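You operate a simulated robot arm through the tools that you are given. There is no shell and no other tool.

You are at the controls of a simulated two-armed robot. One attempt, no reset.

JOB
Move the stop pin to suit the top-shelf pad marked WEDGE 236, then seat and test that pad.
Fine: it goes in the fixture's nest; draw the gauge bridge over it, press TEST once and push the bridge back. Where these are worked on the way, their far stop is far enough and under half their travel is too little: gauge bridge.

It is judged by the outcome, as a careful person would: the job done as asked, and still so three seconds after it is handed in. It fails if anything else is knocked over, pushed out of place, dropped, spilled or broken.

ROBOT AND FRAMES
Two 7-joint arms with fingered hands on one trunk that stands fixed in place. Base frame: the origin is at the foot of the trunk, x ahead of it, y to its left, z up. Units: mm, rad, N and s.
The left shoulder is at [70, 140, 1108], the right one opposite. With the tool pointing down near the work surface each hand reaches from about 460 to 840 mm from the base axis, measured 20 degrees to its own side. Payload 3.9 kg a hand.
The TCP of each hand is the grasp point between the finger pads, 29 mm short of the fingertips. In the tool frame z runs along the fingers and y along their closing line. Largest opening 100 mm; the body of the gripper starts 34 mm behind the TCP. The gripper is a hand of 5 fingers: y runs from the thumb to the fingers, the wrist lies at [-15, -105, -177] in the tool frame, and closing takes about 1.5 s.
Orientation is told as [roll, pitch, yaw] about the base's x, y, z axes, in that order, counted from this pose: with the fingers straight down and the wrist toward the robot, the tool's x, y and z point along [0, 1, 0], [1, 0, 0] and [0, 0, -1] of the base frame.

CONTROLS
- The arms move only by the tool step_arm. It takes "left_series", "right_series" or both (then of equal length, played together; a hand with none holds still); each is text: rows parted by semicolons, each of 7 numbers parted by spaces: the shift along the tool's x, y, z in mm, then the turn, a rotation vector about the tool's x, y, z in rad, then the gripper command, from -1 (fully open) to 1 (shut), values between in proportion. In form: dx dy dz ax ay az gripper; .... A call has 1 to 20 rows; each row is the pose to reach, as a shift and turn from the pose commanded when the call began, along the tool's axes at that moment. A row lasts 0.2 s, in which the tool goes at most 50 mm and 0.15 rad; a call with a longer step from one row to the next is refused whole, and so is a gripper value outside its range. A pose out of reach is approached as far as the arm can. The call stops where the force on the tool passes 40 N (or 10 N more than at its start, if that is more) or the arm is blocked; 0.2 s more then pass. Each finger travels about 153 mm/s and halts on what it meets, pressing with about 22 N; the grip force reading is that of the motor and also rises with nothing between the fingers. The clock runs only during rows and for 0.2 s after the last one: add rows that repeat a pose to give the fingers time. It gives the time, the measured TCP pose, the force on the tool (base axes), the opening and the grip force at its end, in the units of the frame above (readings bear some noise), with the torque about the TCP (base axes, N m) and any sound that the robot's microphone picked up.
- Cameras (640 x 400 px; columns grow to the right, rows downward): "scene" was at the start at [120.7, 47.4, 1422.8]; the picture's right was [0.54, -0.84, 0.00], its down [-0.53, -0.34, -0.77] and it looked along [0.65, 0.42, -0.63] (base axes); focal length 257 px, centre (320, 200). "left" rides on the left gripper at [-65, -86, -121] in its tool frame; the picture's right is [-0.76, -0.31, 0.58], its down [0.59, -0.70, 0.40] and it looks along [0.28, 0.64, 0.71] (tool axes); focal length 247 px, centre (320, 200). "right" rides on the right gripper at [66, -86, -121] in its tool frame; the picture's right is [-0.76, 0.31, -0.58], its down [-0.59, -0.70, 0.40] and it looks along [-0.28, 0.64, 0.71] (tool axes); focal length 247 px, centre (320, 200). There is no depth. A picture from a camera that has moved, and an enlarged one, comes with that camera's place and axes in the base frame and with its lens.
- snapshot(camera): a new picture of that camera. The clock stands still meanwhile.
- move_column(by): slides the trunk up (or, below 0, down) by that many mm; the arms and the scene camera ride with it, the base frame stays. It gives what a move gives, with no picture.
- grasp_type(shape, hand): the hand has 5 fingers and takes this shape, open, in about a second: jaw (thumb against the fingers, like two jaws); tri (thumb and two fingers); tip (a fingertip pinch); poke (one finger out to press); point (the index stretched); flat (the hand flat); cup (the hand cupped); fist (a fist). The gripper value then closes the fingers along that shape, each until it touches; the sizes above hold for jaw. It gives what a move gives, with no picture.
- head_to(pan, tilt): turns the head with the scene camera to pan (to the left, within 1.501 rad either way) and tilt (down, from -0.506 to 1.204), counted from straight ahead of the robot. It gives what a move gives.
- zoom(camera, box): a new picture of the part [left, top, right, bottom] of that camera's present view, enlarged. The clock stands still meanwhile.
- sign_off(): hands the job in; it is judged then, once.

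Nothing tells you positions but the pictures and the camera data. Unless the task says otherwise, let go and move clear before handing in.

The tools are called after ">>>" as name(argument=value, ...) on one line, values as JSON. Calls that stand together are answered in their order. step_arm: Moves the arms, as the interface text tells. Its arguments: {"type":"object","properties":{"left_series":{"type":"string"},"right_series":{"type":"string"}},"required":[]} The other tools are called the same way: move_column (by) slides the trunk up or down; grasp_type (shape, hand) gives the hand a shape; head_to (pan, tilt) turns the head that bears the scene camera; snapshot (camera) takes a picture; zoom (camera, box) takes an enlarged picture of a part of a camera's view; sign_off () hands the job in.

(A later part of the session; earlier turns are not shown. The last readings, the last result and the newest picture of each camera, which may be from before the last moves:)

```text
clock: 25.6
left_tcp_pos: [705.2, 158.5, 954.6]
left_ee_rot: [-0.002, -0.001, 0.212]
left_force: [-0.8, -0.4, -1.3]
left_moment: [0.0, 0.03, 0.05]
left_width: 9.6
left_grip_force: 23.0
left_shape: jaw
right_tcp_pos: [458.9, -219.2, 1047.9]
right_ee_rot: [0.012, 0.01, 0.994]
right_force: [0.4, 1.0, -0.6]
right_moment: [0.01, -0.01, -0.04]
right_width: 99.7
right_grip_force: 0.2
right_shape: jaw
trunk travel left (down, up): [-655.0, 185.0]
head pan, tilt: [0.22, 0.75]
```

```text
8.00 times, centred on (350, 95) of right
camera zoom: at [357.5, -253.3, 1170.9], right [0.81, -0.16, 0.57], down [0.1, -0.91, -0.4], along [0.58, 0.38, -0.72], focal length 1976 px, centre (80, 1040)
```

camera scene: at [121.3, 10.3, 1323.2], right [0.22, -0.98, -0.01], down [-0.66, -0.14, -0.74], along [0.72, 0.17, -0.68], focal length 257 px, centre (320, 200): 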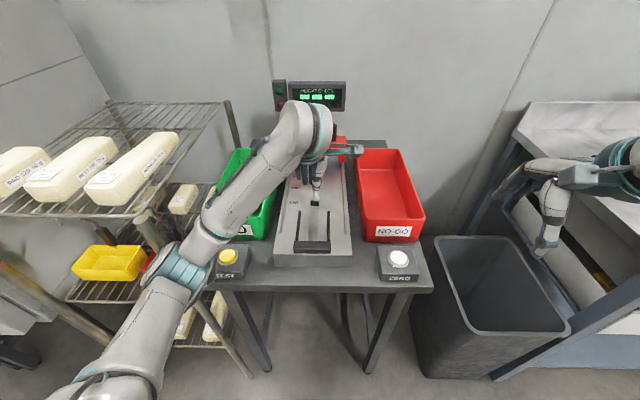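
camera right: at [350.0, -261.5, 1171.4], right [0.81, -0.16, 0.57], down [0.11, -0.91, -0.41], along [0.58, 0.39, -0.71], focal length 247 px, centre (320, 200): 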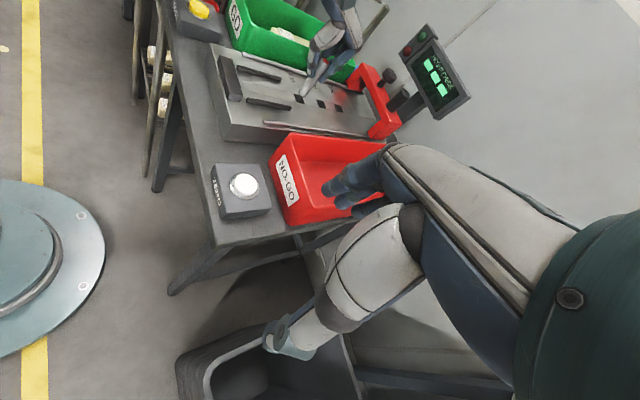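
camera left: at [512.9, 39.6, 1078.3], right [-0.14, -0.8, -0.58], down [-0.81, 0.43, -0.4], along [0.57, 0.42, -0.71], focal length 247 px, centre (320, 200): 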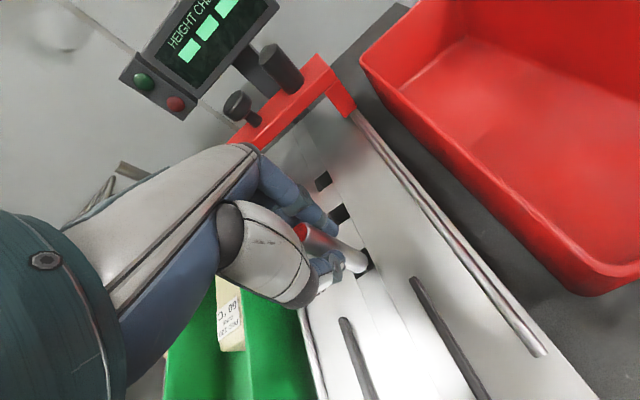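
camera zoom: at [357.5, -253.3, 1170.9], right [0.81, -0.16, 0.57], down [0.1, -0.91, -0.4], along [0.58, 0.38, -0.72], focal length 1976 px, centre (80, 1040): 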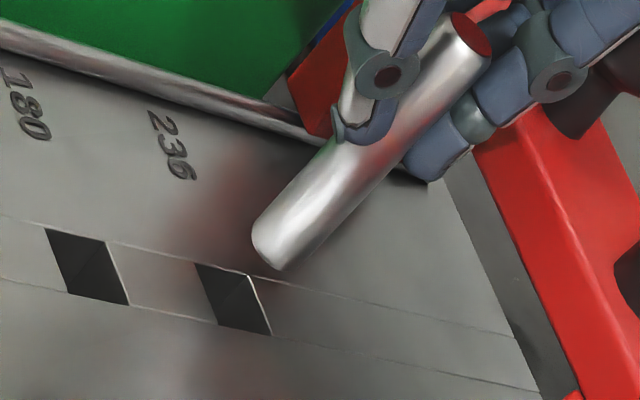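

The hole centre is at about (-4.6, -2.9) in the tool frame and the pin tip at (-1.3, -0.6), so I'll shift by (-3.3, -2.3) and drop the tip to just above the plate to recheck.

>>> step_arm(left_series="-3.3 -2.3 0 0 0 0 1; -3.3 -2.3 6 0 0 0 1; -3.3 -2.3 13 0 0 0 1; -3.3 -2.3 13 0 0 0 1; -3.3 -2.3 13 0 0 0 1")

>>> zoom(camera="left", box=[330, 210, 430, 290])

>>> zoom(camera="right", box=[310, 70, 390, 120])

```text
clock: 26.8
left_tcp_pos: [702.8, 155.9, 945.1]
left_ee_rot: [0.006, 0.005, 0.209]
left_force: [0.1, 0.5, -0.9]
left_moment: [-0.02, 0.01, -0.03]
left_width: 10.0
left_grip_force: 21.7
left_shape: jaw
left hand out of reach, approached as far as the arm can: row 3, 4, 5
right_tcp_pos: [460.1, -218.1, 1048.3]
right_ee_rot: [0.011, 0.008, 0.993]
right_force: [0.1, -0.4, 0.2]
right_moment: [-0.02, -0.03, -0.03]
right_width: 99.9
right_grip_force: 0.0
right_shape: jaw
trunk travel left (down, up): [-655.0, 185.0]
head pan, tilt: [0.22, 0.75]
```

```text
5.00 times, centred on (380, 250) of left
camera zoom: at [633.9, 73.7, 1067.0], right [-0.15, -0.8, -0.58], down [-0.81, 0.43, -0.39], along [0.56, 0.41, -0.71], focal length 1235 px, centre (20, -50)
```

zoom: 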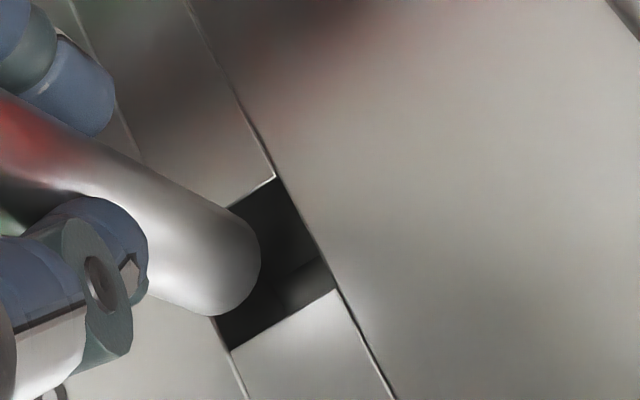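

```text
8.00 times, centred on (350, 95) of right
camera zoom: at [357.4, -253.2, 1171.0], right [0.81, -0.16, 0.57], down [0.1, -0.91, -0.4], along [0.58, 0.38, -0.72], focal length 1976 px, centre (80, 1040)
```

zoom: 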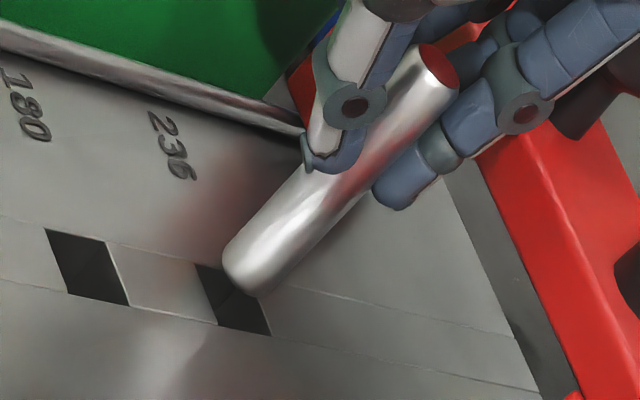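

At this distance the arm bottoms out at z≈945, so the trunk needs to go down another ~65 mm. I'll check the elbow's clearance to the rack first.

>>> head_to(pan=0.7, tilt=0.9)

>>> snapshot(camera="scene")

```text
clock: 27.7
left_tcp_pos: [701.9, 155.6, 945.6]
left_ee_rot: [0.007, 0.005, 0.209]
left_force: [0.5, -0.1, -1.1]
left_moment: [-0.01, 0.01, -0.05]
left_width: 9.8
left_grip_force: 22.5
left_shape: jaw
right_tcp_pos: [459.5, -218.0, 1048.9]
right_ee_rot: [0.011, 0.008, 0.992]
right_force: [0.2, 0.7, -0.2]
right_moment: [0.02, -0.02, -0.02]
right_width: 99.9
right_grip_force: 0.1
right_shape: jaw
trunk travel left (down, up): [-655.0, 185.0]
head pan, tilt: [0.7, 0.901]
```

```text
taken
camera scene: at [106.8, 49.7, 1310.4], right [0.64, -0.77, 0.0], down [-0.6, -0.5, -0.62], along [0.48, 0.4, -0.78], focal length 257 px, centre (320, 200)
```

scene: 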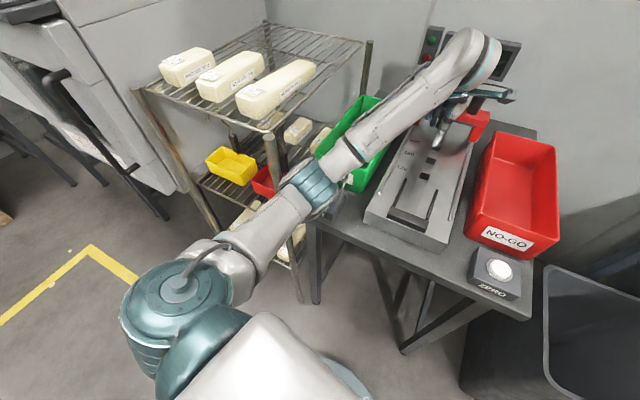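

Elbow and forearm are near the TEST button box, so I don't want to lower the trunk much. Instead I'll tilt the hand slightly (0.12 rad, fingers forward), which relieves the wrist limit; the hole is loose enough to accept the tilted pin.

>>> step_arm(left_series="-1 -2 -6 -0.06 0 0 1; -1.9 -3.6 -8 -0.12 0 0 1; -1.9 -3.6 -8 -0.12 0 0 1; -1.9 -3.6 -8 -0.12 0 0 1")

>>> zoom(camera="left", box=[330, 210, 430, 290])

>>> zoom(camera="right", box=[290, 20, 430, 120])

```text
clock: 28.7
left_tcp_pos: [687.4, 154.7, 976.1]
left_ee_rot: [0.025, -0.107, 0.204]
left_force: [0.0, -0.8, -1.2]
left_moment: [0.0, -0.01, -0.01]
left_width: 9.6
left_grip_force: 22.2
left_shape: jaw
left hand out of reach, approached as far as the arm can: row 1, 2, 3, 4
right_tcp_pos: [458.0, -218.8, 1048.3]
right_ee_rot: [0.011, 0.008, 0.994]
right_force: [-0.9, -0.6, -0.7]
right_moment: [0.0, -0.03, -0.02]
right_width: 99.6
right_grip_force: 0.1
right_shape: jaw
trunk travel left (down, up): [-655.0, 185.0]
head pan, tilt: [0.7, 0.901]
```

```text
5.00 times, centred on (380, 250) of left
camera zoom: at [605.9, 67.4, 1086.5], right [-0.09, -0.78, -0.62], down [-0.77, 0.45, -0.46], along [0.64, 0.44, -0.63], focal length 1235 px, centre (20, -50)
```

zoom: 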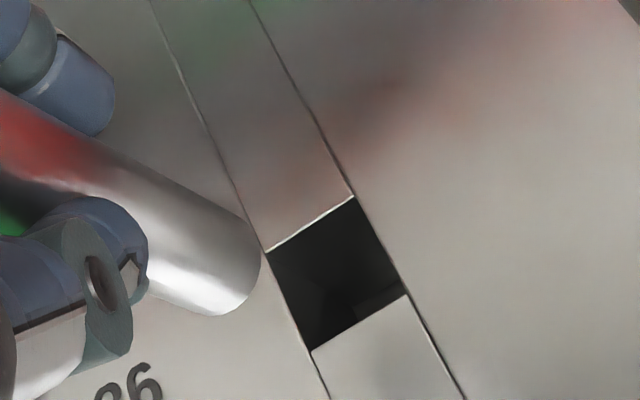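

```text
4.00 times, centred on (360, 70) of right
camera zoom: at [357.4, -253.3, 1171.0], right [0.81, -0.16, 0.57], down [0.1, -0.91, -0.4], along [0.58, 0.38, -0.72], focal length 988 px, centre (160, 720)
```

zoom: 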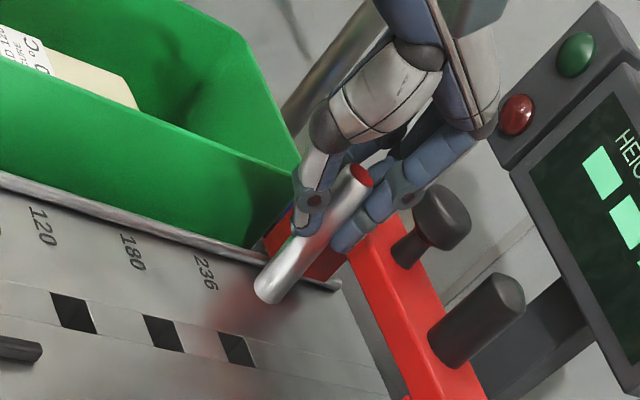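

Tilting forward made reach worse, so the limit works the other way; I'll tilt slightly backward instead (fingers toward the robot) and see how the pose settles above the hole.

>>> step_arm(left_series="0 0 -10 0.07 0 0 1; 0 0 -10 0.14 0 0 1; 0 0 -10 0.2 0 0 1; 0 0 -10 0.22 0 0 1; 0 0 -10 0.22 0 0 1")

>>> zoom(camera="left", box=[300, 190, 440, 290])

```text
clock: 29.9
left_tcp_pos: [687.1, 155.4, 986.6]
left_ee_rot: [0.0, 0.1, 0.213]
left_force: [-0.2, -0.2, -1.2]
left_moment: [0.0, -0.01, 0.0]
left_width: 9.7
left_grip_force: 21.9
left_shape: jaw
right_tcp_pos: [460.0, -219.0, 1048.9]
right_ee_rot: [0.011, 0.009, 0.993]
right_force: [0.0, -0.6, -0.4]
right_moment: [0.02, -0.01, -0.01]
right_width: 100.0
right_grip_force: 0.1
right_shape: jaw
trunk travel left (down, up): [-655.0, 185.0]
head pan, tilt: [0.7, 0.901]
```

```text
4.00 times, centred on (370, 240) of left
camera zoom: at [630.0, 74.4, 1115.8], right [-0.19, -0.82, -0.54], down [-0.85, 0.42, -0.33], along [0.5, 0.4, -0.77], focal length 988 px, centre (120, 40)
```

zoom: 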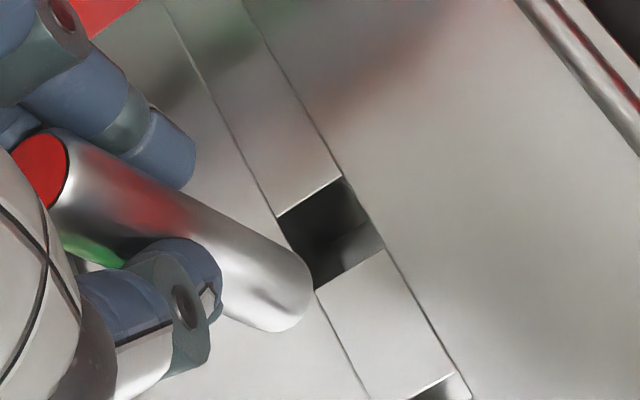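

The backward tilt of 0.10 is reachable. I'll move over the 236 hole with the pin tip just above the plate and re-measure.

>>> step_arm(left_series="-1 9 5 0 0 0 1; -2 18 10 0 0 0 1; -2.6 24 20 0 0 0 1; -2.6 26 32 0 0 0 1; -2.6 26.8 44 0 0 0 1; -2.6 26.8 44 0 0 0 1; -2.6 26.8 44 0 0 0 1")

>>> zoom(camera="left", box=[300, 190, 440, 290])

>>> zoom(camera="right", box=[290, 20, 430, 120])

```text
clock: 31.5
left_tcp_pos: [707.8, 157.0, 938.0]
left_ee_rot: [-0.002, 0.097, 0.213]
left_force: [-0.6, 0.4, -0.9]
left_moment: [-0.01, -0.01, 0.02]
left_width: 9.7
left_grip_force: 21.5
left_shape: jaw
right_tcp_pos: [458.4, -218.2, 1047.8]
right_ee_rot: [0.012, 0.007, 0.994]
right_force: [0.7, -0.7, 0.1]
right_moment: [0.06, -0.01, -0.04]
right_width: 99.9
right_grip_force: 0.2
right_shape: jaw
trunk travel left (down, up): [-655.0, 185.0]
head pan, tilt: [0.7, 0.901]
```

```text
4.00 times, centred on (370, 240) of left
camera zoom: at [652.4, 76.4, 1069.1], right [-0.19, -0.82, -0.54], down [-0.85, 0.42, -0.33], along [0.5, 0.4, -0.77], focal length 988 px, centre (120, 40)
```

zoom: 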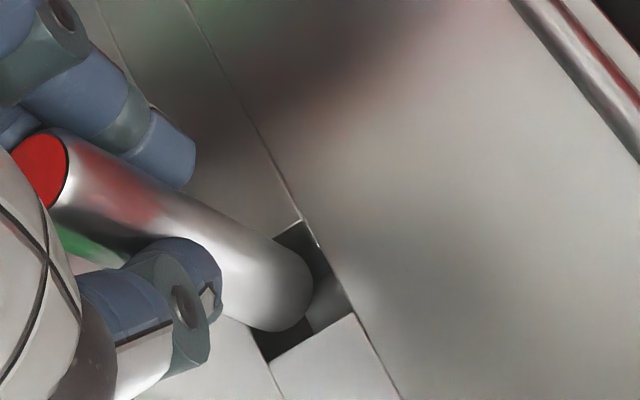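

```text
4.00 times, centred on (360, 70) of right
camera zoom: at [357.6, -253.3, 1170.9], right [0.81, -0.16, 0.57], down [0.1, -0.91, -0.4], along [0.58, 0.38, -0.72], focal length 988 px, centre (160, 720)
```

zoom: 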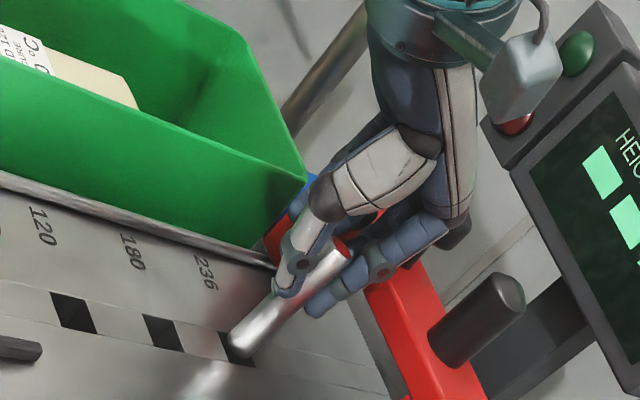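

The pin tip is centred over the 236 hole (about 1.8 mm behind centre, as wanted for the tilt). I'll descend vertically into the hole in small steps.

>>> step_arm(left_series="0 0.8 8 0 0 0 1; 0 1.6 16 0 0 0 1; 0 2.4 24 0 0 0 1; 0 2.4 24 0 0 0 1; 0 2.4 24 0 0 0 1")

>>> zoom(camera="left", box=[300, 190, 440, 290])

>>> zoom(camera="right", box=[290, 20, 430, 120])

```text
clock: 32.7
left_tcp_pos: [707.1, 156.5, 913.9]
left_ee_rot: [-0.001, 0.099, 0.211]
left_force: [0.3, -0.7, -2.4]
left_moment: [-0.02, 0.01, 0.02]
left_width: 9.5
left_grip_force: 22.5
left_shape: jaw
right_tcp_pos: [458.4, -218.2, 1048.0]
right_ee_rot: [0.012, 0.009, 0.992]
right_force: [0.8, -0.1, 0.2]
right_moment: [-0.06, 0.01, 0.01]
right_width: 99.6
right_grip_force: 0.0
right_shape: jaw
trunk travel left (down, up): [-655.0, 185.0]
head pan, tilt: [0.7, 0.901]
```

```text
4.00 times, centred on (370, 240) of left
camera zoom: at [650.1, 76.4, 1043.9], right [-0.19, -0.82, -0.54], down [-0.85, 0.42, -0.33], along [0.5, 0.4, -0.77], focal length 988 px, centre (120, 40)
```

zoom: 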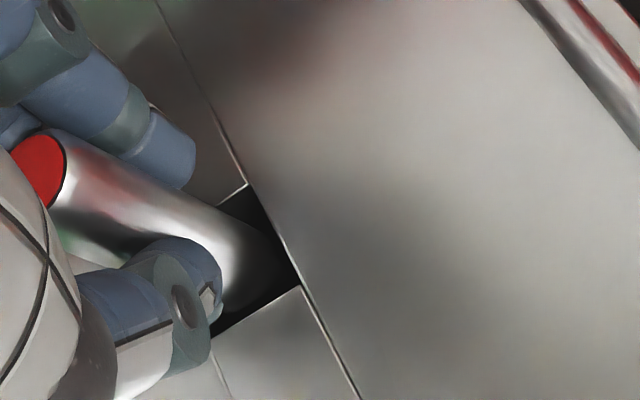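

```text
4.00 times, centred on (360, 70) of right
camera zoom: at [357.5, -253.4, 1170.9], right [0.81, -0.16, 0.57], down [0.1, -0.91, -0.4], along [0.58, 0.38, -0.72], focal length 988 px, centre (160, 720)
```

zoom: 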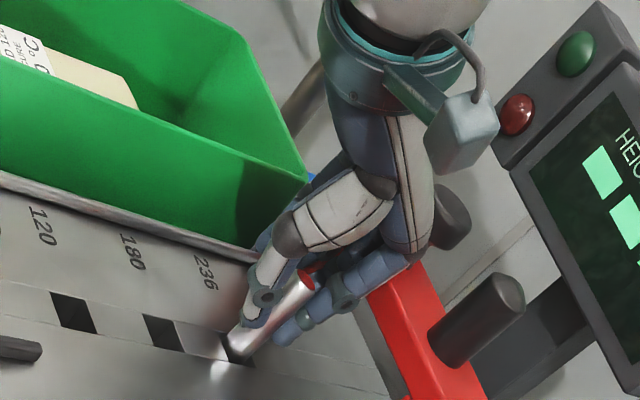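

The pin is about 19 mm into the hole with negligible force. I'll go down the remaining ~14 mm slowly.

>>> step_arm(left_series="0 0.4 4 0 0 0 1; 0 0.8 8 0 0 0 1; 0 1.2 12 0 0 0 1; 0 1.4 14 0 0 0 1; 0 1.4 14 0 0 0 1")

>>> zoom(camera="left", box=[300, 190, 440, 290])

>>> zoom(camera="right", box=[290, 20, 430, 120])

```text
clock: 33.9
left_tcp_pos: [708.4, 154.3, 904.9]
left_ee_rot: [0.004, 0.102, 0.208]
left_force: [-2.6, -2.1, 1.9]
left_moment: [-0.05, 0.02, 0.01]
left_width: 9.7
left_grip_force: 22.3
left_shape: jaw
right_tcp_pos: [457.4, -219.9, 1047.8]
right_ee_rot: [0.011, 0.006, 0.993]
right_force: [-0.3, -0.6, 0.9]
right_moment: [0.0, 0.0, -0.01]
right_width: 99.9
right_grip_force: 0.0
right_shape: jaw
trunk travel left (down, up): [-655.0, 185.0]
head pan, tilt: [0.7, 0.901]
```

```text
4.00 times, centred on (370, 240) of left
camera zoom: at [649.9, 75.6, 1033.4], right [-0.2, -0.81, -0.55], down [-0.85, 0.42, -0.32], along [0.49, 0.4, -0.77], focal length 988 px, centre (120, 40)
```

zoom: 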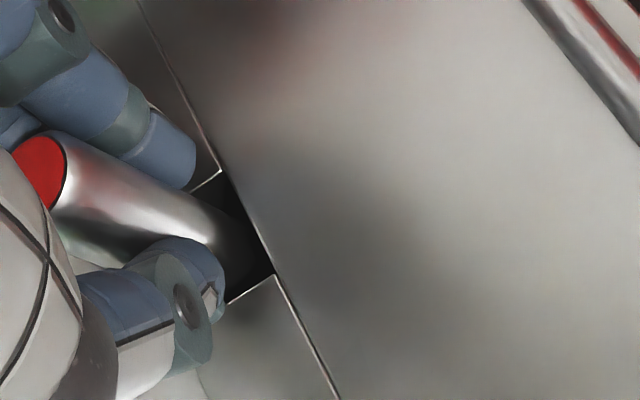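

```text
4.00 times, centred on (360, 70) of right
camera zoom: at [356.5, -253.8, 1171.2], right [0.81, -0.16, 0.57], down [0.1, -0.91, -0.4], along [0.58, 0.38, -0.72], focal length 988 px, centre (160, 720)
```

zoom: 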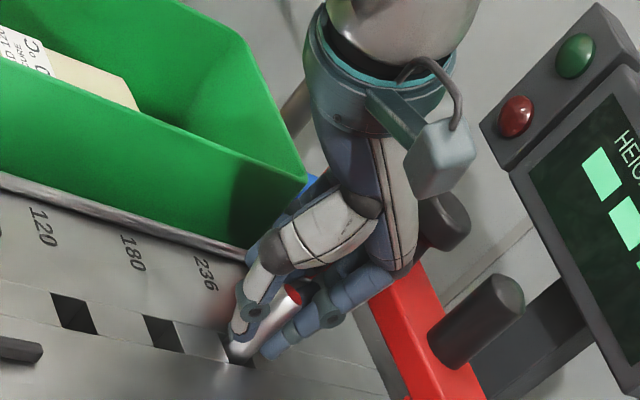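

The last few millimetres met a slight resistance (about 3 N). I'll nudge 1.5 mm to the left and continue down gently.

>>> step_arm(left_series="1.5 0 0 0 0 0 1; 1.5 0.2 2 0 0 0 1; 1.5 0.4 4 0 0 0 1; 1.5 0.6 6 0 0 0 1; 1.5 0.6 6 0 0 0 1")

>>> zoom(camera="left", box=[280, 170, 440, 290])

>>> zoom(camera="right", box=[310, 50, 410, 120])

```text
clock: 35.1
left_tcp_pos: [707.0, 156.5, 899.8]
left_ee_rot: [0.005, 0.103, 0.208]
left_force: [0.7, -6.9, 1.8]
left_moment: [-0.17, -0.02, -0.01]
left_width: 9.6
left_grip_force: 22.0
left_shape: jaw
left hand out of reach, approached as far as the arm can: row 4, 5
right_tcp_pos: [458.4, -218.8, 1048.9]
right_ee_rot: [0.01, 0.006, 0.993]
right_force: [0.5, -0.7, 0.2]
right_moment: [-0.02, 0.0, -0.01]
right_width: 99.8
right_grip_force: 0.1
right_shape: jaw
trunk travel left (down, up): [-655.0, 185.0]
head pan, tilt: [0.7, 0.901]
```

```text
3.33 times, centred on (360, 230) of left
camera zoom: at [649.5, 76.7, 1029.8], right [-0.2, -0.81, -0.55], down [-0.85, 0.43, -0.32], along [0.49, 0.4, -0.77], focal length 823 px, centre (187, 100)
```

zoom: 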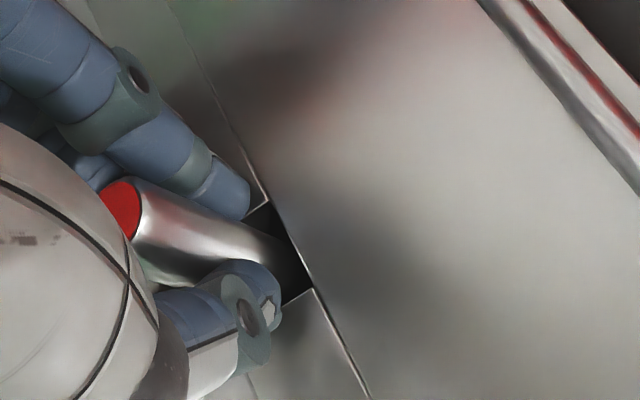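

```text
5.71 times, centred on (360, 85) of right
camera zoom: at [356.9, -254.5, 1170.8], right [0.81, -0.16, 0.57], down [0.1, -0.91, -0.4], along [0.58, 0.38, -0.72], focal length 1411 px, centre (91, 857)
```

zoom: 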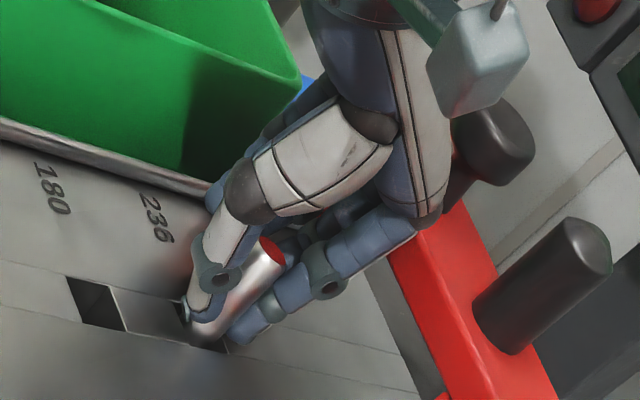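

The pin is fully down (TCP z≈900, same height above the plate as it had in the 120 hole), pressing lightly on the left wall. I'll ease back 1.5 mm and open the fingers only part-way so they don't touch the bridge.

>>> step_arm(left_series="-1.5 0 0 0 0 0 1; -1.5 0 0 0 0 0 1; -1.5 0 0 0 0 0 0.8; -1.5 0 0 0 0 0 0.65; -1.5 0 0 0 0 0 0.5; -1.5 0 0 0 0 0 0.5; -1.5 0 0 0 0 0 0.5; -1.5 0 0 0 0 0 0.5")

>>> zoom(camera="left", box=[280, 170, 440, 290])

>>> zoom(camera="right", box=[310, 50, 410, 120])

```text
clock: 36.9
left_tcp_pos: [707.1, 157.6, 901.1]
left_ee_rot: [0.007, 0.105, 0.206]
left_force: [0.1, 0.2, -0.4]
left_moment: [0.0, -0.01, 0.0]
left_width: 25.0
left_grip_force: 0.1
left_shape: jaw
right_tcp_pos: [458.6, -218.6, 1048.3]
right_ee_rot: [0.01, 0.01, 0.994]
right_force: [-0.5, 0.4, 0.6]
right_moment: [-0.02, 0.03, -0.02]
right_width: 100.1
right_grip_force: 0.1
right_shape: jaw
trunk travel left (down, up): [-655.0, 185.0]
head pan, tilt: [0.7, 0.901]
```

```text
3.33 times, centred on (360, 230) of left
camera zoom: at [649.7, 77.0, 1030.1], right [-0.2, -0.81, -0.55], down [-0.85, 0.42, -0.32], along [0.49, 0.4, -0.77], focal length 823 px, centre (187, 100)
```

zoom: 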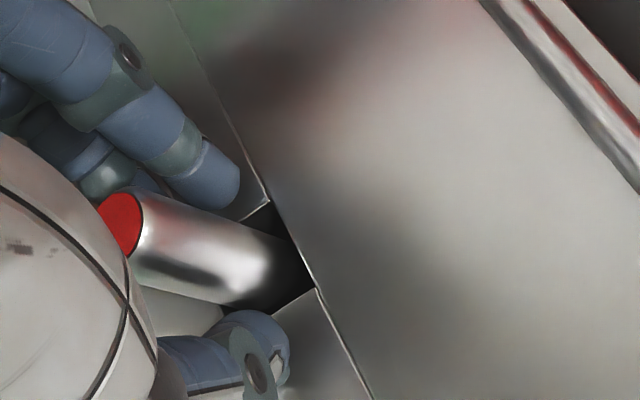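

```text
5.71 times, centred on (360, 85) of right
camera zoom: at [357.3, -253.3, 1171.0], right [0.81, -0.16, 0.57], down [0.1, -0.91, -0.4], along [0.58, 0.38, -0.72], focal length 1411 px, centre (91, 857)
```

zoom: 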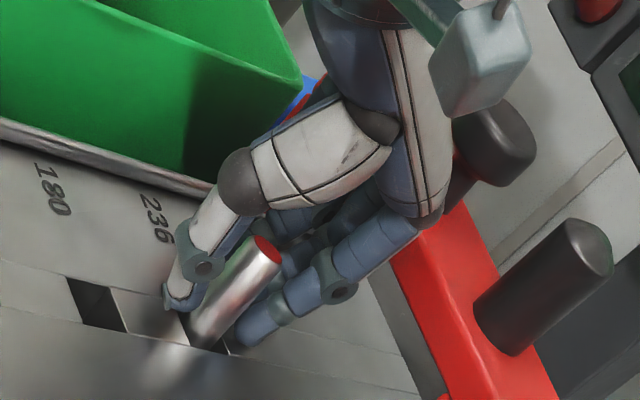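

The pin stands free in the 236 hole. I'll withdraw the hand straight up.

>>> step_arm(left_series="0 0 0 0 0 0 0.4; 0 -1 -10 0 0 0 0.4; 0 -2 -20 0 0 0 0.4; 0 -3 -30 0 0 0 0.4; 0 -4.5 -45 0 0 0 0.4; 0 -6 -60 0 0 0 0.4; 0 -8 -80 0 0 0 0.4; 0 -10 -100 0 0 0 0.4; 0 -10 -100 0 0 0 0.4")

>>> zoom(camera="right", box=[270, 20, 430, 120])

>>> snapshot(camera="left")

```text
clock: 38.9
left_tcp_pos: [704.8, 160.8, 999.3]
left_ee_rot: [-0.002, 0.098, 0.213]
left_force: [0.4, 0.9, 0.1]
left_moment: [0.03, 0.0, 0.01]
left_width: 29.6
left_grip_force: 0.0
left_shape: jaw
right_tcp_pos: [458.9, -218.0, 1048.0]
right_ee_rot: [0.009, 0.009, 0.994]
right_force: [-0.3, -0.5, -0.4]
right_moment: [-0.01, 0.0, 0.02]
right_width: 99.8
right_grip_force: 0.0
right_shape: jaw
trunk travel left (down, up): [-655.0, 185.0]
head pan, tilt: [0.7, 0.901]
```

```text
4.00 times, centred on (350, 70) of right
camera zoom: at [357.5, -253.2, 1170.9], right [0.81, -0.16, 0.57], down [0.1, -0.91, -0.4], along [0.58, 0.38, -0.72], focal length 988 px, centre (200, 720)
```

zoom: 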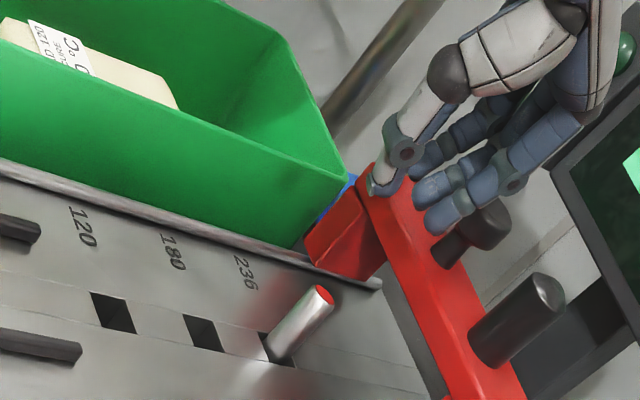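

```text
taken
camera left: at [649.3, 79.9, 1128.7], right [-0.19, -0.82, -0.54], down [-0.85, 0.42, -0.33], along [0.5, 0.4, -0.77], focal length 247 px, centre (320, 200)
```

left: 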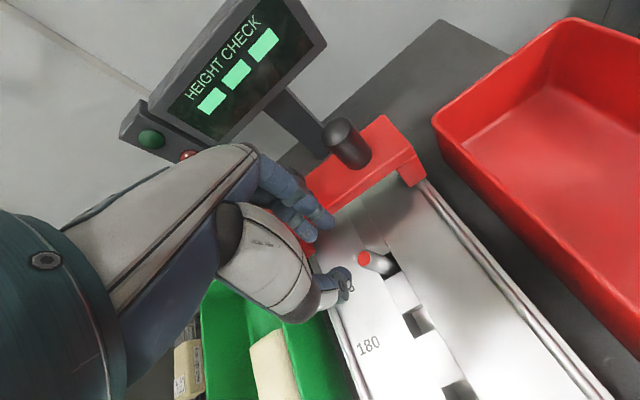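

The pin now stands in the 236 hole and the hand is clear. Next I'll study the pad on the shelf (its shape, yaw and position) before planning the grip.

>>> head_to(pan=0.9, tilt=0.6)

>>> snapshot(camera="scene")

```text
clock: 39.7
left_tcp_pos: [707.6, 160.3, 998.1]
left_ee_rot: [0.0, 0.098, 0.212]
left_force: [-0.3, 0.2, -0.3]
left_moment: [-0.01, -0.02, 0.0]
left_width: 29.6
left_grip_force: 0.0
left_shape: jaw
right_tcp_pos: [458.7, -217.9, 1047.8]
right_ee_rot: [0.011, 0.009, 0.994]
right_force: [0.4, -0.6, -0.2]
right_moment: [0.01, -0.05, -0.01]
right_width: 99.9
right_grip_force: 0.0
right_shape: jaw
trunk travel left (down, up): [-655.0, 185.0]
head pan, tilt: [0.901, 0.6]
```

```text
taken
camera scene: at [103.7, 70.3, 1335.1], right [0.78, -0.62, 0.0], down [-0.35, -0.44, -0.82], along [0.51, 0.65, -0.57], focal length 257 px, centre (320, 200)
```

scene: 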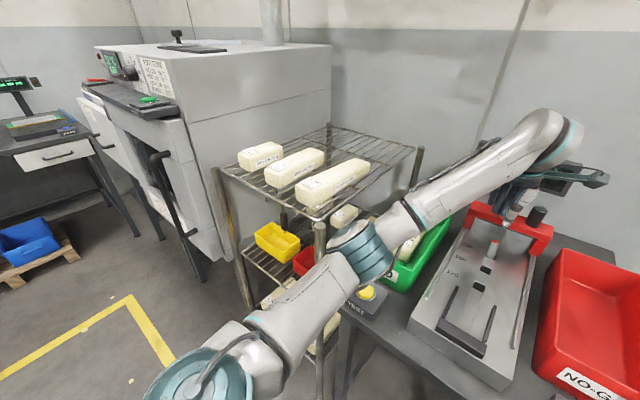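

>>> zoom(camera="scene", box=[220, 120, 420, 245])

>>> zoom(camera="scene", box=[285, 145, 385, 215])

>>> zoom(camera="scene", box=[400, 220, 560, 390])

```text
3.20 times, centred on (320, 182) of scene
camera zoom: at [103.7, 70.3, 1335.1], right [0.78, -0.62, 0.0], down [-0.35, -0.44, -0.82], along [0.51, 0.65, -0.57], focal length 822 px, centre (320, 256)
```

zoom: 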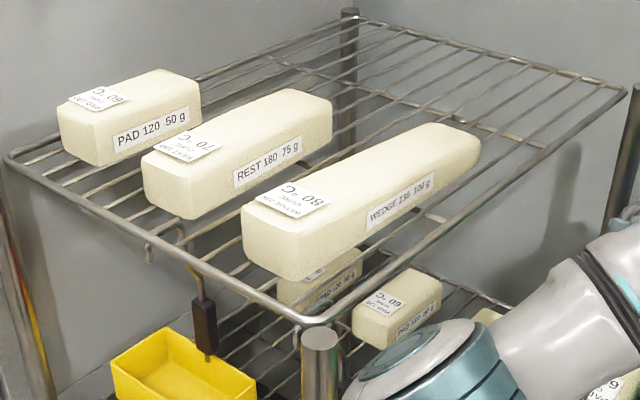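

```text
5.71 times, centred on (335, 180) of scene
camera zoom: at [103.7, 70.3, 1335.1], right [0.78, -0.62, 0.0], down [-0.35, -0.44, -0.82], along [0.51, 0.65, -0.57], focal length 1468 px, centre (234, 314)
```

zoom: 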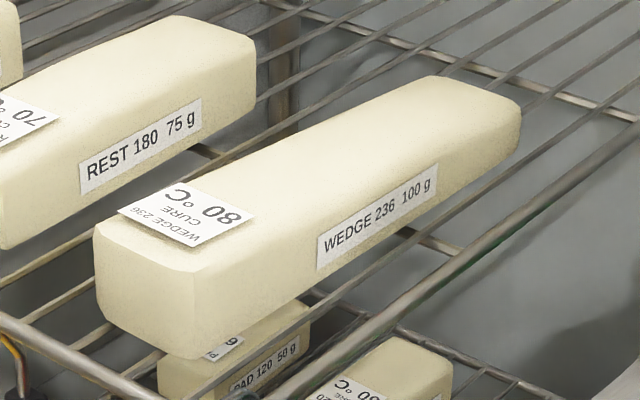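

```text
2.35 times, centred on (480, 305) of scene
camera zoom: at [103.7, 70.3, 1335.1], right [0.78, -0.62, 0.0], down [-0.35, -0.44, -0.82], along [0.51, 0.65, -0.57], focal length 605 px, centre (-56, -47)
```

zoom: 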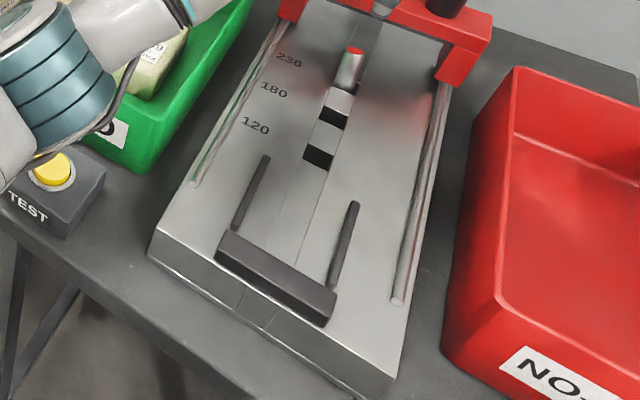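

The wedge really is tapered (thick, labelled end toward me), so I want to keep its orientation when seating it; pad yaw on the shelf is about 0.19, nearly the same as the fixture. I'll raise the trunk back up, bring the left hand back, and test whether the arm can take a grip with the wrist on the left side (yaw ≈ -1.37), which is also good at the fixture.

>>> move_column(by=95)

>>> step_arm(left_series="0 -30 -10 -0.03 0 0 0.4; 0 -65 -25 -0.06 0 0 0.2; 0 -100 -35 -0.1 0 0 0; 0 -135 -45 -0.1 0 0 -0.3; 0 -170 -60 -0.1 0 0 -0.6; 0 -170 -60 -0.1 0 0 -1; 0 -170 -60 -0.1 0 0 -1")

```text
clock: 41.0
left_tcp_pos: [706.9, 159.5, 1094.1]
left_ee_rot: [-0.002, 0.097, 0.214]
left_force: [0.6, 0.2, 0.7]
left_moment: [-0.01, -0.02, 0.01]
left_width: 29.5
left_grip_force: 0.1
left_shape: jaw
right_tcp_pos: [457.1, -218.6, 1143.0]
right_ee_rot: [0.011, 0.01, 0.993]
right_force: [-0.3, -0.9, 0.0]
right_moment: [-0.02, -0.06, 0.01]
right_width: 100.0
right_grip_force: 0.0
right_shape: jaw
trunk travel left (down, up): [-750.0, 90.0]
head pan, tilt: [0.901, 0.6]
```

```text
clock: 42.6
left_tcp_pos: [547.4, 124.6, 1171.7]
left_ee_rot: [-0.003, -0.002, 0.214]
left_force: [0.2, 0.0, -0.1]
left_moment: [0.0, -0.01, -0.02]
left_width: 99.8
left_grip_force: 0.1
left_shape: jaw
right_tcp_pos: [458.1, -219.7, 1144.1]
right_ee_rot: [0.009, 0.009, 0.993]
right_force: [0.1, 0.3, -0.8]
right_moment: [0.02, -0.03, -0.01]
right_width: 99.9
right_grip_force: 0.1
right_shape: jaw
trunk travel left (down, up): [-750.0, 90.0]
head pan, tilt: [0.901, 0.6]
```

>>> step_arm(left_series="30 1 -10 0 0 0.1 -1; 60 2 -20 0 0 0.2 -1; 90 2 -30 0 0 0.3 -1; 120 3 -30 0 0 0.4 -1; 150 4 -30 0 0 0.5 -1; 180 5 -30 0 0 0.6 -1; 210 6 -30 0 0 0.7 -1; 240 6 -30 0 0 0.8 -1; 270 7 -30 0 0 0.9 -1; 300 8 -30 0 0 1.0 -1; 330 8 -30 0 0 1.1 -1; 356 9 -30 0 0 1.2 -1; 356 9 -30 0 0 1.2 -1; 356 9 -30 0 0 1.2 -1")

>>> snapshot(camera="scene")

>>> snapshot(camera="left")

```text
clock: 45.6
left_tcp_pos: [480.4, 475.2, 1199.9]
left_ee_rot: [0.001, -0.004, -0.987]
left_force: [-0.8, 0.3, -0.2]
left_moment: [-0.03, -0.01, 0.01]
left_width: 99.7
left_grip_force: 0.0
left_shape: jaw
right_tcp_pos: [457.4, -218.9, 1142.4]
right_ee_rot: [0.011, 0.011, 0.994]
right_force: [-0.6, -0.4, -1.2]
right_moment: [0.0, 0.04, -0.03]
right_width: 100.0
right_grip_force: 0.1
right_shape: jaw
trunk travel left (down, up): [-750.0, 90.0]
head pan, tilt: [0.901, 0.6]
```

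```text
taken
camera scene: at [103.7, 70.5, 1430.2], right [0.78, -0.62, 0.0], down [-0.35, -0.44, -0.83], along [0.51, 0.65, -0.56], focal length 257 px, centre (320, 200)
```

scene: 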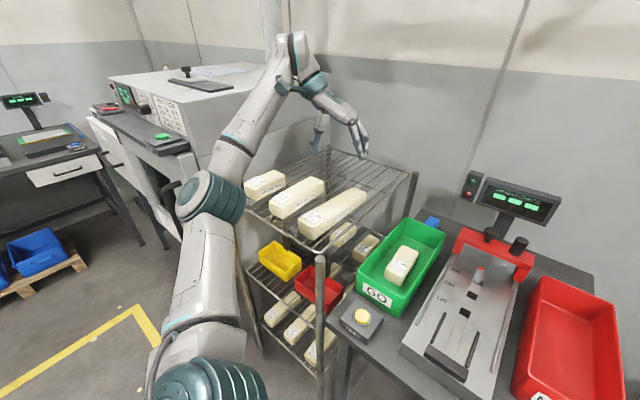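

```text
taken
camera left: at [379.1, 510.6, 1322.2], right [-0.8, -0.16, -0.58], down [0.1, 0.91, -0.4], along [0.59, -0.38, -0.71], focal length 247 px, centre (320, 200)
```

left: 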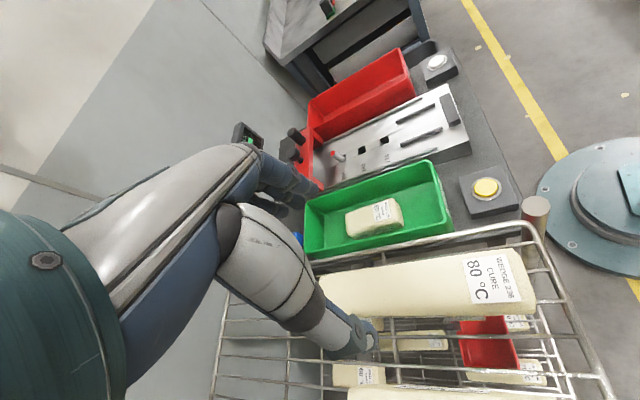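

Yaw -0.99 above the pad was reached without trouble. I'll continue the turn to about -1.37.

>>> step_arm(left_series="0 0 0 0 0 0.13 -1; 0 0 0 0 0 0.26 -1; 0 0 0 0 0 0.385 -1; 0 0 0 0 0 0.385 -1; 0 0 0 0 0 0.385 -1")

>>> snapshot(camera="left")

>>> snapshot(camera="scene")

```text
clock: 46.8
left_tcp_pos: [479.6, 475.7, 1199.3]
left_ee_rot: [0.001, -0.002, -1.373]
left_force: [-0.2, -1.1, -0.6]
left_moment: [0.0, -0.03, -0.02]
left_width: 99.6
left_grip_force: 0.0
left_shape: jaw
right_tcp_pos: [458.7, -219.0, 1143.5]
right_ee_rot: [0.01, 0.008, 0.992]
right_force: [-0.4, 0.0, 0.6]
right_moment: [0.01, 0.0, 0.01]
right_width: 100.1
right_grip_force: 0.0
right_shape: jaw
trunk travel left (down, up): [-750.0, 90.0]
head pan, tilt: [0.901, 0.6]
```

```text
taken
camera left: at [399.2, 545.8, 1320.9], right [-0.8, 0.15, -0.58], down [0.44, 0.81, -0.4], along [0.41, -0.57, -0.71], focal length 247 px, centre (320, 200)
```

left: 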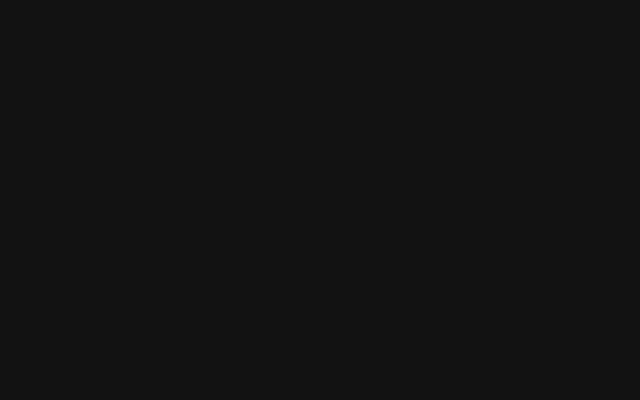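

```text
taken
camera scene: at [103.8, 70.4, 1430.2], right [0.78, -0.62, 0.0], down [-0.35, -0.44, -0.83], along [0.51, 0.65, -0.56], focal length 257 px, centre (320, 200)
```

scene: 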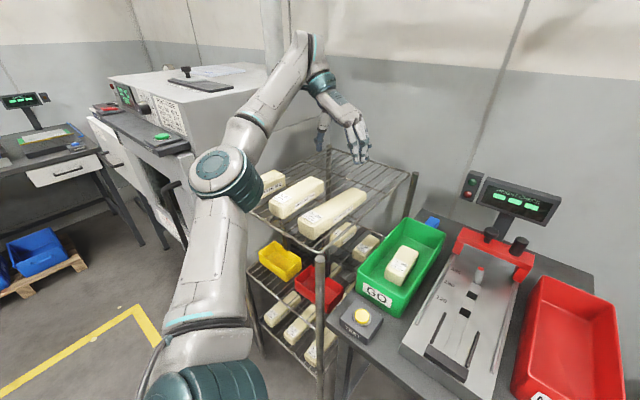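

Yaw -1.37 is reachable here. The left camera came back black, so I'll take that picture again.

>>> snapshot(camera="left")

>>> zoom(camera="scene", box=[240, 120, 440, 245])

```text
taken
camera left: at [399.2, 545.8, 1320.9], right [-0.8, 0.15, -0.58], down [0.44, 0.81, -0.4], along [0.41, -0.57, -0.71], focal length 247 px, centre (320, 200)
```

left: 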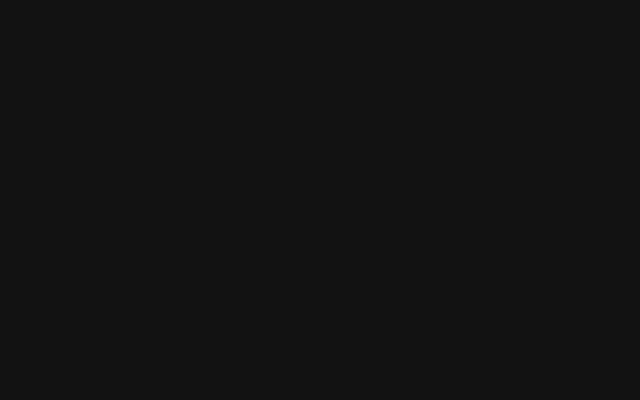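

```text
3.20 times, centred on (340, 182) of scene
camera zoom: at [103.8, 70.4, 1430.2], right [0.78, -0.62, 0.0], down [-0.35, -0.44, -0.83], along [0.51, 0.65, -0.56], focal length 822 px, centre (256, 256)
```

zoom: 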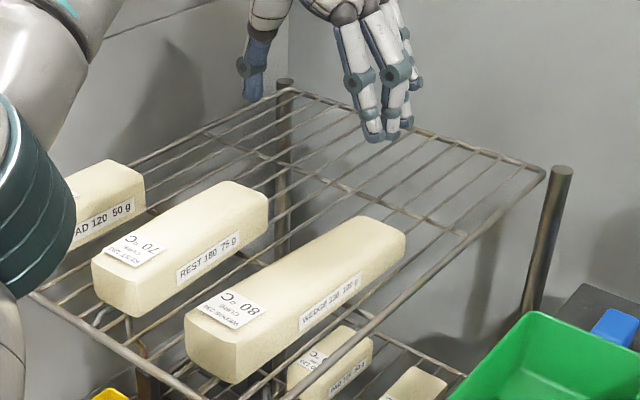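

The arm can hold the needed yaw with the elbow high above the shelf. I'll back the yaw off slightly to see whether the left camera view comes back, so I can measure the pad accurately.

>>> step_arm(left_series="0 0 0 0 0 -0.1 -1; 0 0 0 0 0 -0.2 -1; 0 0 0 0 0 -0.2 -1")

>>> snapshot(camera="left")

```text
clock: 47.6
left_tcp_pos: [480.0, 474.2, 1199.3]
left_ee_rot: [0.002, -0.002, -1.171]
left_force: [-0.7, 0.2, 0.2]
left_moment: [0.0, 0.04, -0.04]
left_width: 99.9
left_grip_force: 0.1
left_shape: jaw
right_tcp_pos: [459.3, -218.9, 1143.2]
right_ee_rot: [0.012, 0.008, 0.992]
right_force: [0.0, 0.4, -0.4]
right_moment: [-0.01, -0.03, 0.0]
right_width: 99.8
right_grip_force: 0.0
right_shape: jaw
trunk travel left (down, up): [-750.0, 90.0]
head pan, tilt: [0.901, 0.6]
```

```text
taken
camera left: at [387.0, 527.7, 1321.7], right [-0.82, -0.01, -0.58], down [0.27, 0.88, -0.4], along [0.51, -0.48, -0.71], focal length 247 px, centre (320, 200)
```

left: 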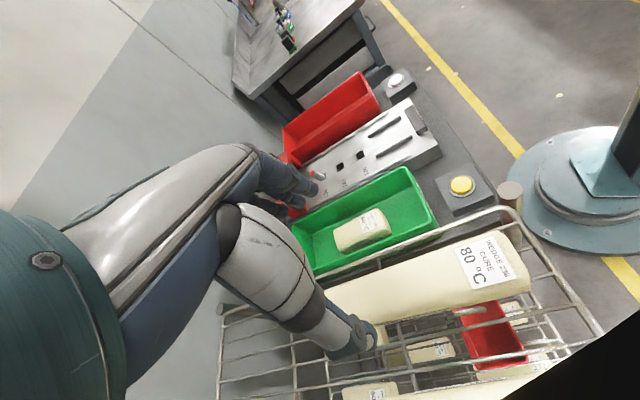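

The view is back (the forearm only blocks it at larger yaw). I'll enlarge the pad here to measure it.

>>> zoom(camera="left", box=[300, 200, 560, 362])

>>> zoom(camera="left", box=[300, 240, 440, 330])

```text
2.46 times, centred on (430, 281) of left
camera zoom: at [387.0, 527.7, 1321.7], right [-0.82, -0.01, -0.58], down [0.27, 0.88, -0.4], along [0.51, -0.48, -0.71], focal length 608 px, centre (49, 1)
```

zoom: 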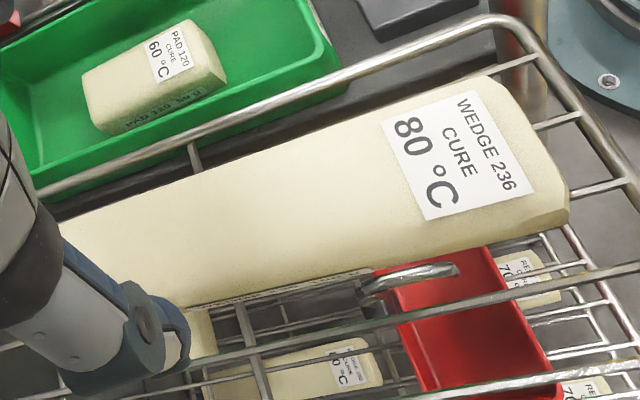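

```text
4.44 times, centred on (370, 285) of left
camera zoom: at [387.0, 527.7, 1321.7], right [-0.82, -0.01, -0.58], down [0.27, 0.88, -0.4], along [0.51, -0.48, -0.71], focal length 1098 px, centre (98, -178)
```

zoom: 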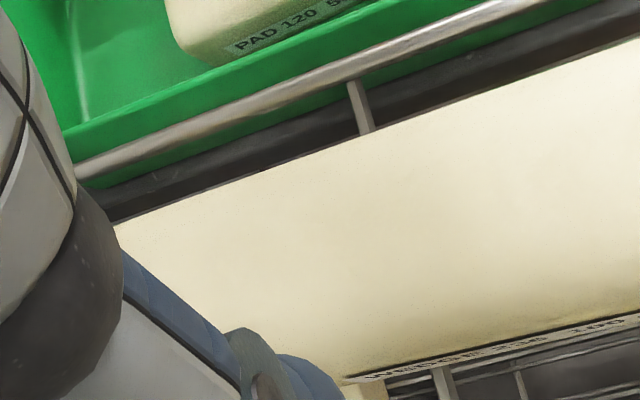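

The pad is about 50 mm wide, yaw ≈0.172, with its centre near [486, 482] and its top near z≈1040; a good grip point is near [478, 481]. I'll rotate to yaw ≈ -1.39 and descend to z≈1110 with the hand opened to 84 mm, watching the elbow.

>>> step_arm(left_series="1 -4 0 0 0 0.11 -0.68; 1.2 -6.9 10 0 0 0.22 -0.68; 1.2 -6.9 30 0 0 0.22 -0.68; 1.2 -6.9 50 0 0 0.22 -0.68; 1.2 -6.9 70 0 0 0.22 -0.68; 1.2 -6.9 89 0 0 0.22 -0.68; 1.2 -6.9 89 0 0 0.22 -0.68; 1.2 -6.9 89 0 0 0.22 -0.68")

>>> snapshot(camera="scene")

>>> zoom(camera="scene", box=[240, 120, 440, 245])

```text
clock: 49.4
left_tcp_pos: [476.5, 483.9, 1110.6]
left_ee_rot: [0.001, -0.002, -1.393]
left_force: [0.3, 0.3, -1.4]
left_moment: [0.02, 0.01, -0.02]
left_width: 84.3
left_grip_force: 0.1
left_shape: jaw
right_tcp_pos: [458.5, -218.4, 1143.3]
right_ee_rot: [0.009, 0.01, 0.993]
right_force: [0.3, 0.3, 0.4]
right_moment: [0.0, 0.0, 0.01]
right_width: 99.9
right_grip_force: 0.0
right_shape: jaw
trunk travel left (down, up): [-750.0, 90.0]
head pan, tilt: [0.901, 0.6]
```

```text
taken
camera scene: at [103.7, 70.6, 1430.2], right [0.78, -0.62, 0.0], down [-0.35, -0.44, -0.82], along [0.51, 0.65, -0.57], focal length 257 px, centre (320, 200)
```

scene: 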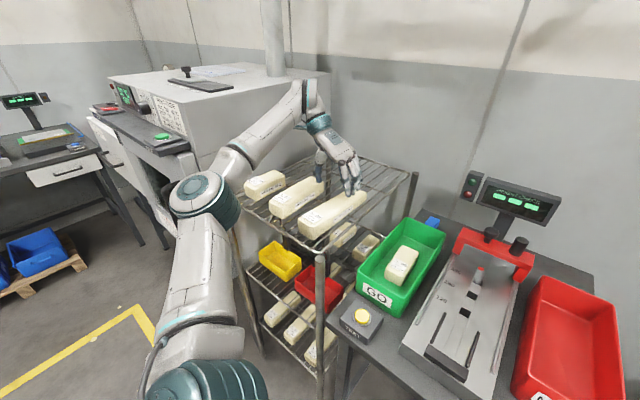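

```text
3.20 times, centred on (340, 182) of scene
camera zoom: at [103.7, 70.6, 1430.2], right [0.78, -0.62, 0.0], down [-0.35, -0.44, -0.82], along [0.51, 0.65, -0.57], focal length 822 px, centre (256, 256)
```

zoom: 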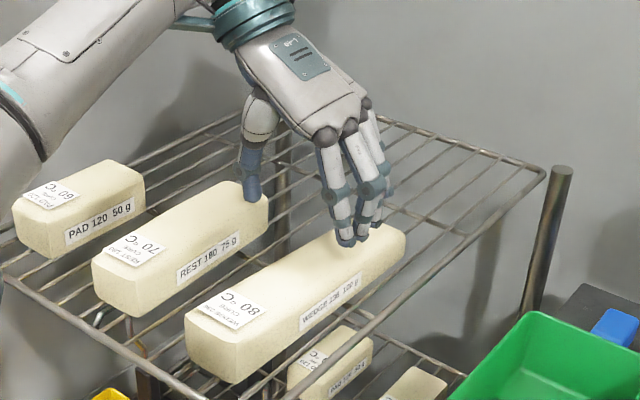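

I'll zoom closer to check the hand's lateral alignment over the pad.

>>> zoom(camera="scene", box=[285, 160, 385, 245])

>>> snapshot(camera="left")

```text
4.71 times, centred on (335, 202) of scene
camera zoom: at [103.7, 70.6, 1430.2], right [0.78, -0.62, 0.0], down [-0.35, -0.44, -0.82], along [0.51, 0.65, -0.57], focal length 1209 px, centre (249, 188)
```

zoom: 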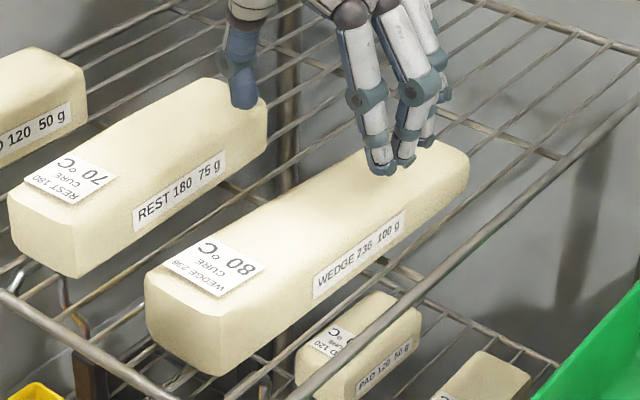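

```text
taken
camera left: at [397.3, 554.9, 1232.3], right [-0.8, 0.17, -0.58], down [0.46, 0.8, -0.4], along [0.39, -0.58, -0.71], focal length 247 px, centre (320, 200)
```

left: 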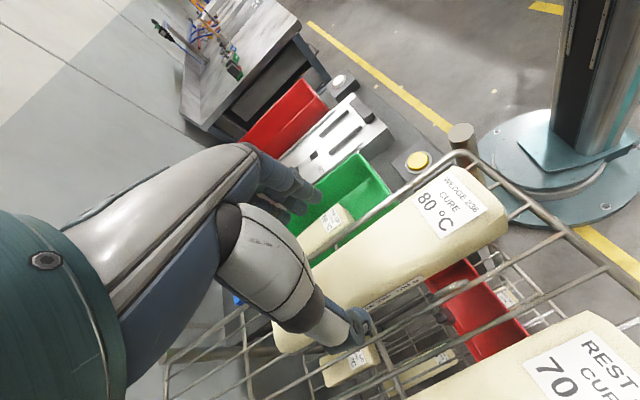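

>>> zoom(camera="left", box=[250, 150, 530, 350])

```text
2.00 times, centred on (390, 250) of left
camera zoom: at [397.3, 554.9, 1232.3], right [-0.8, 0.17, -0.58], down [0.46, 0.8, -0.4], along [0.39, -0.58, -0.71], focal length 494 px, centre (180, 100)
```

zoom: 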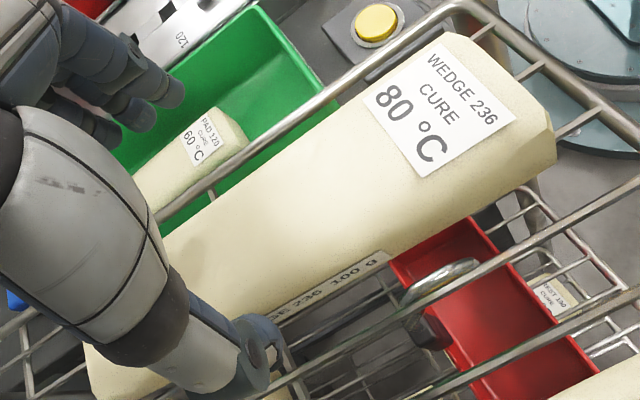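

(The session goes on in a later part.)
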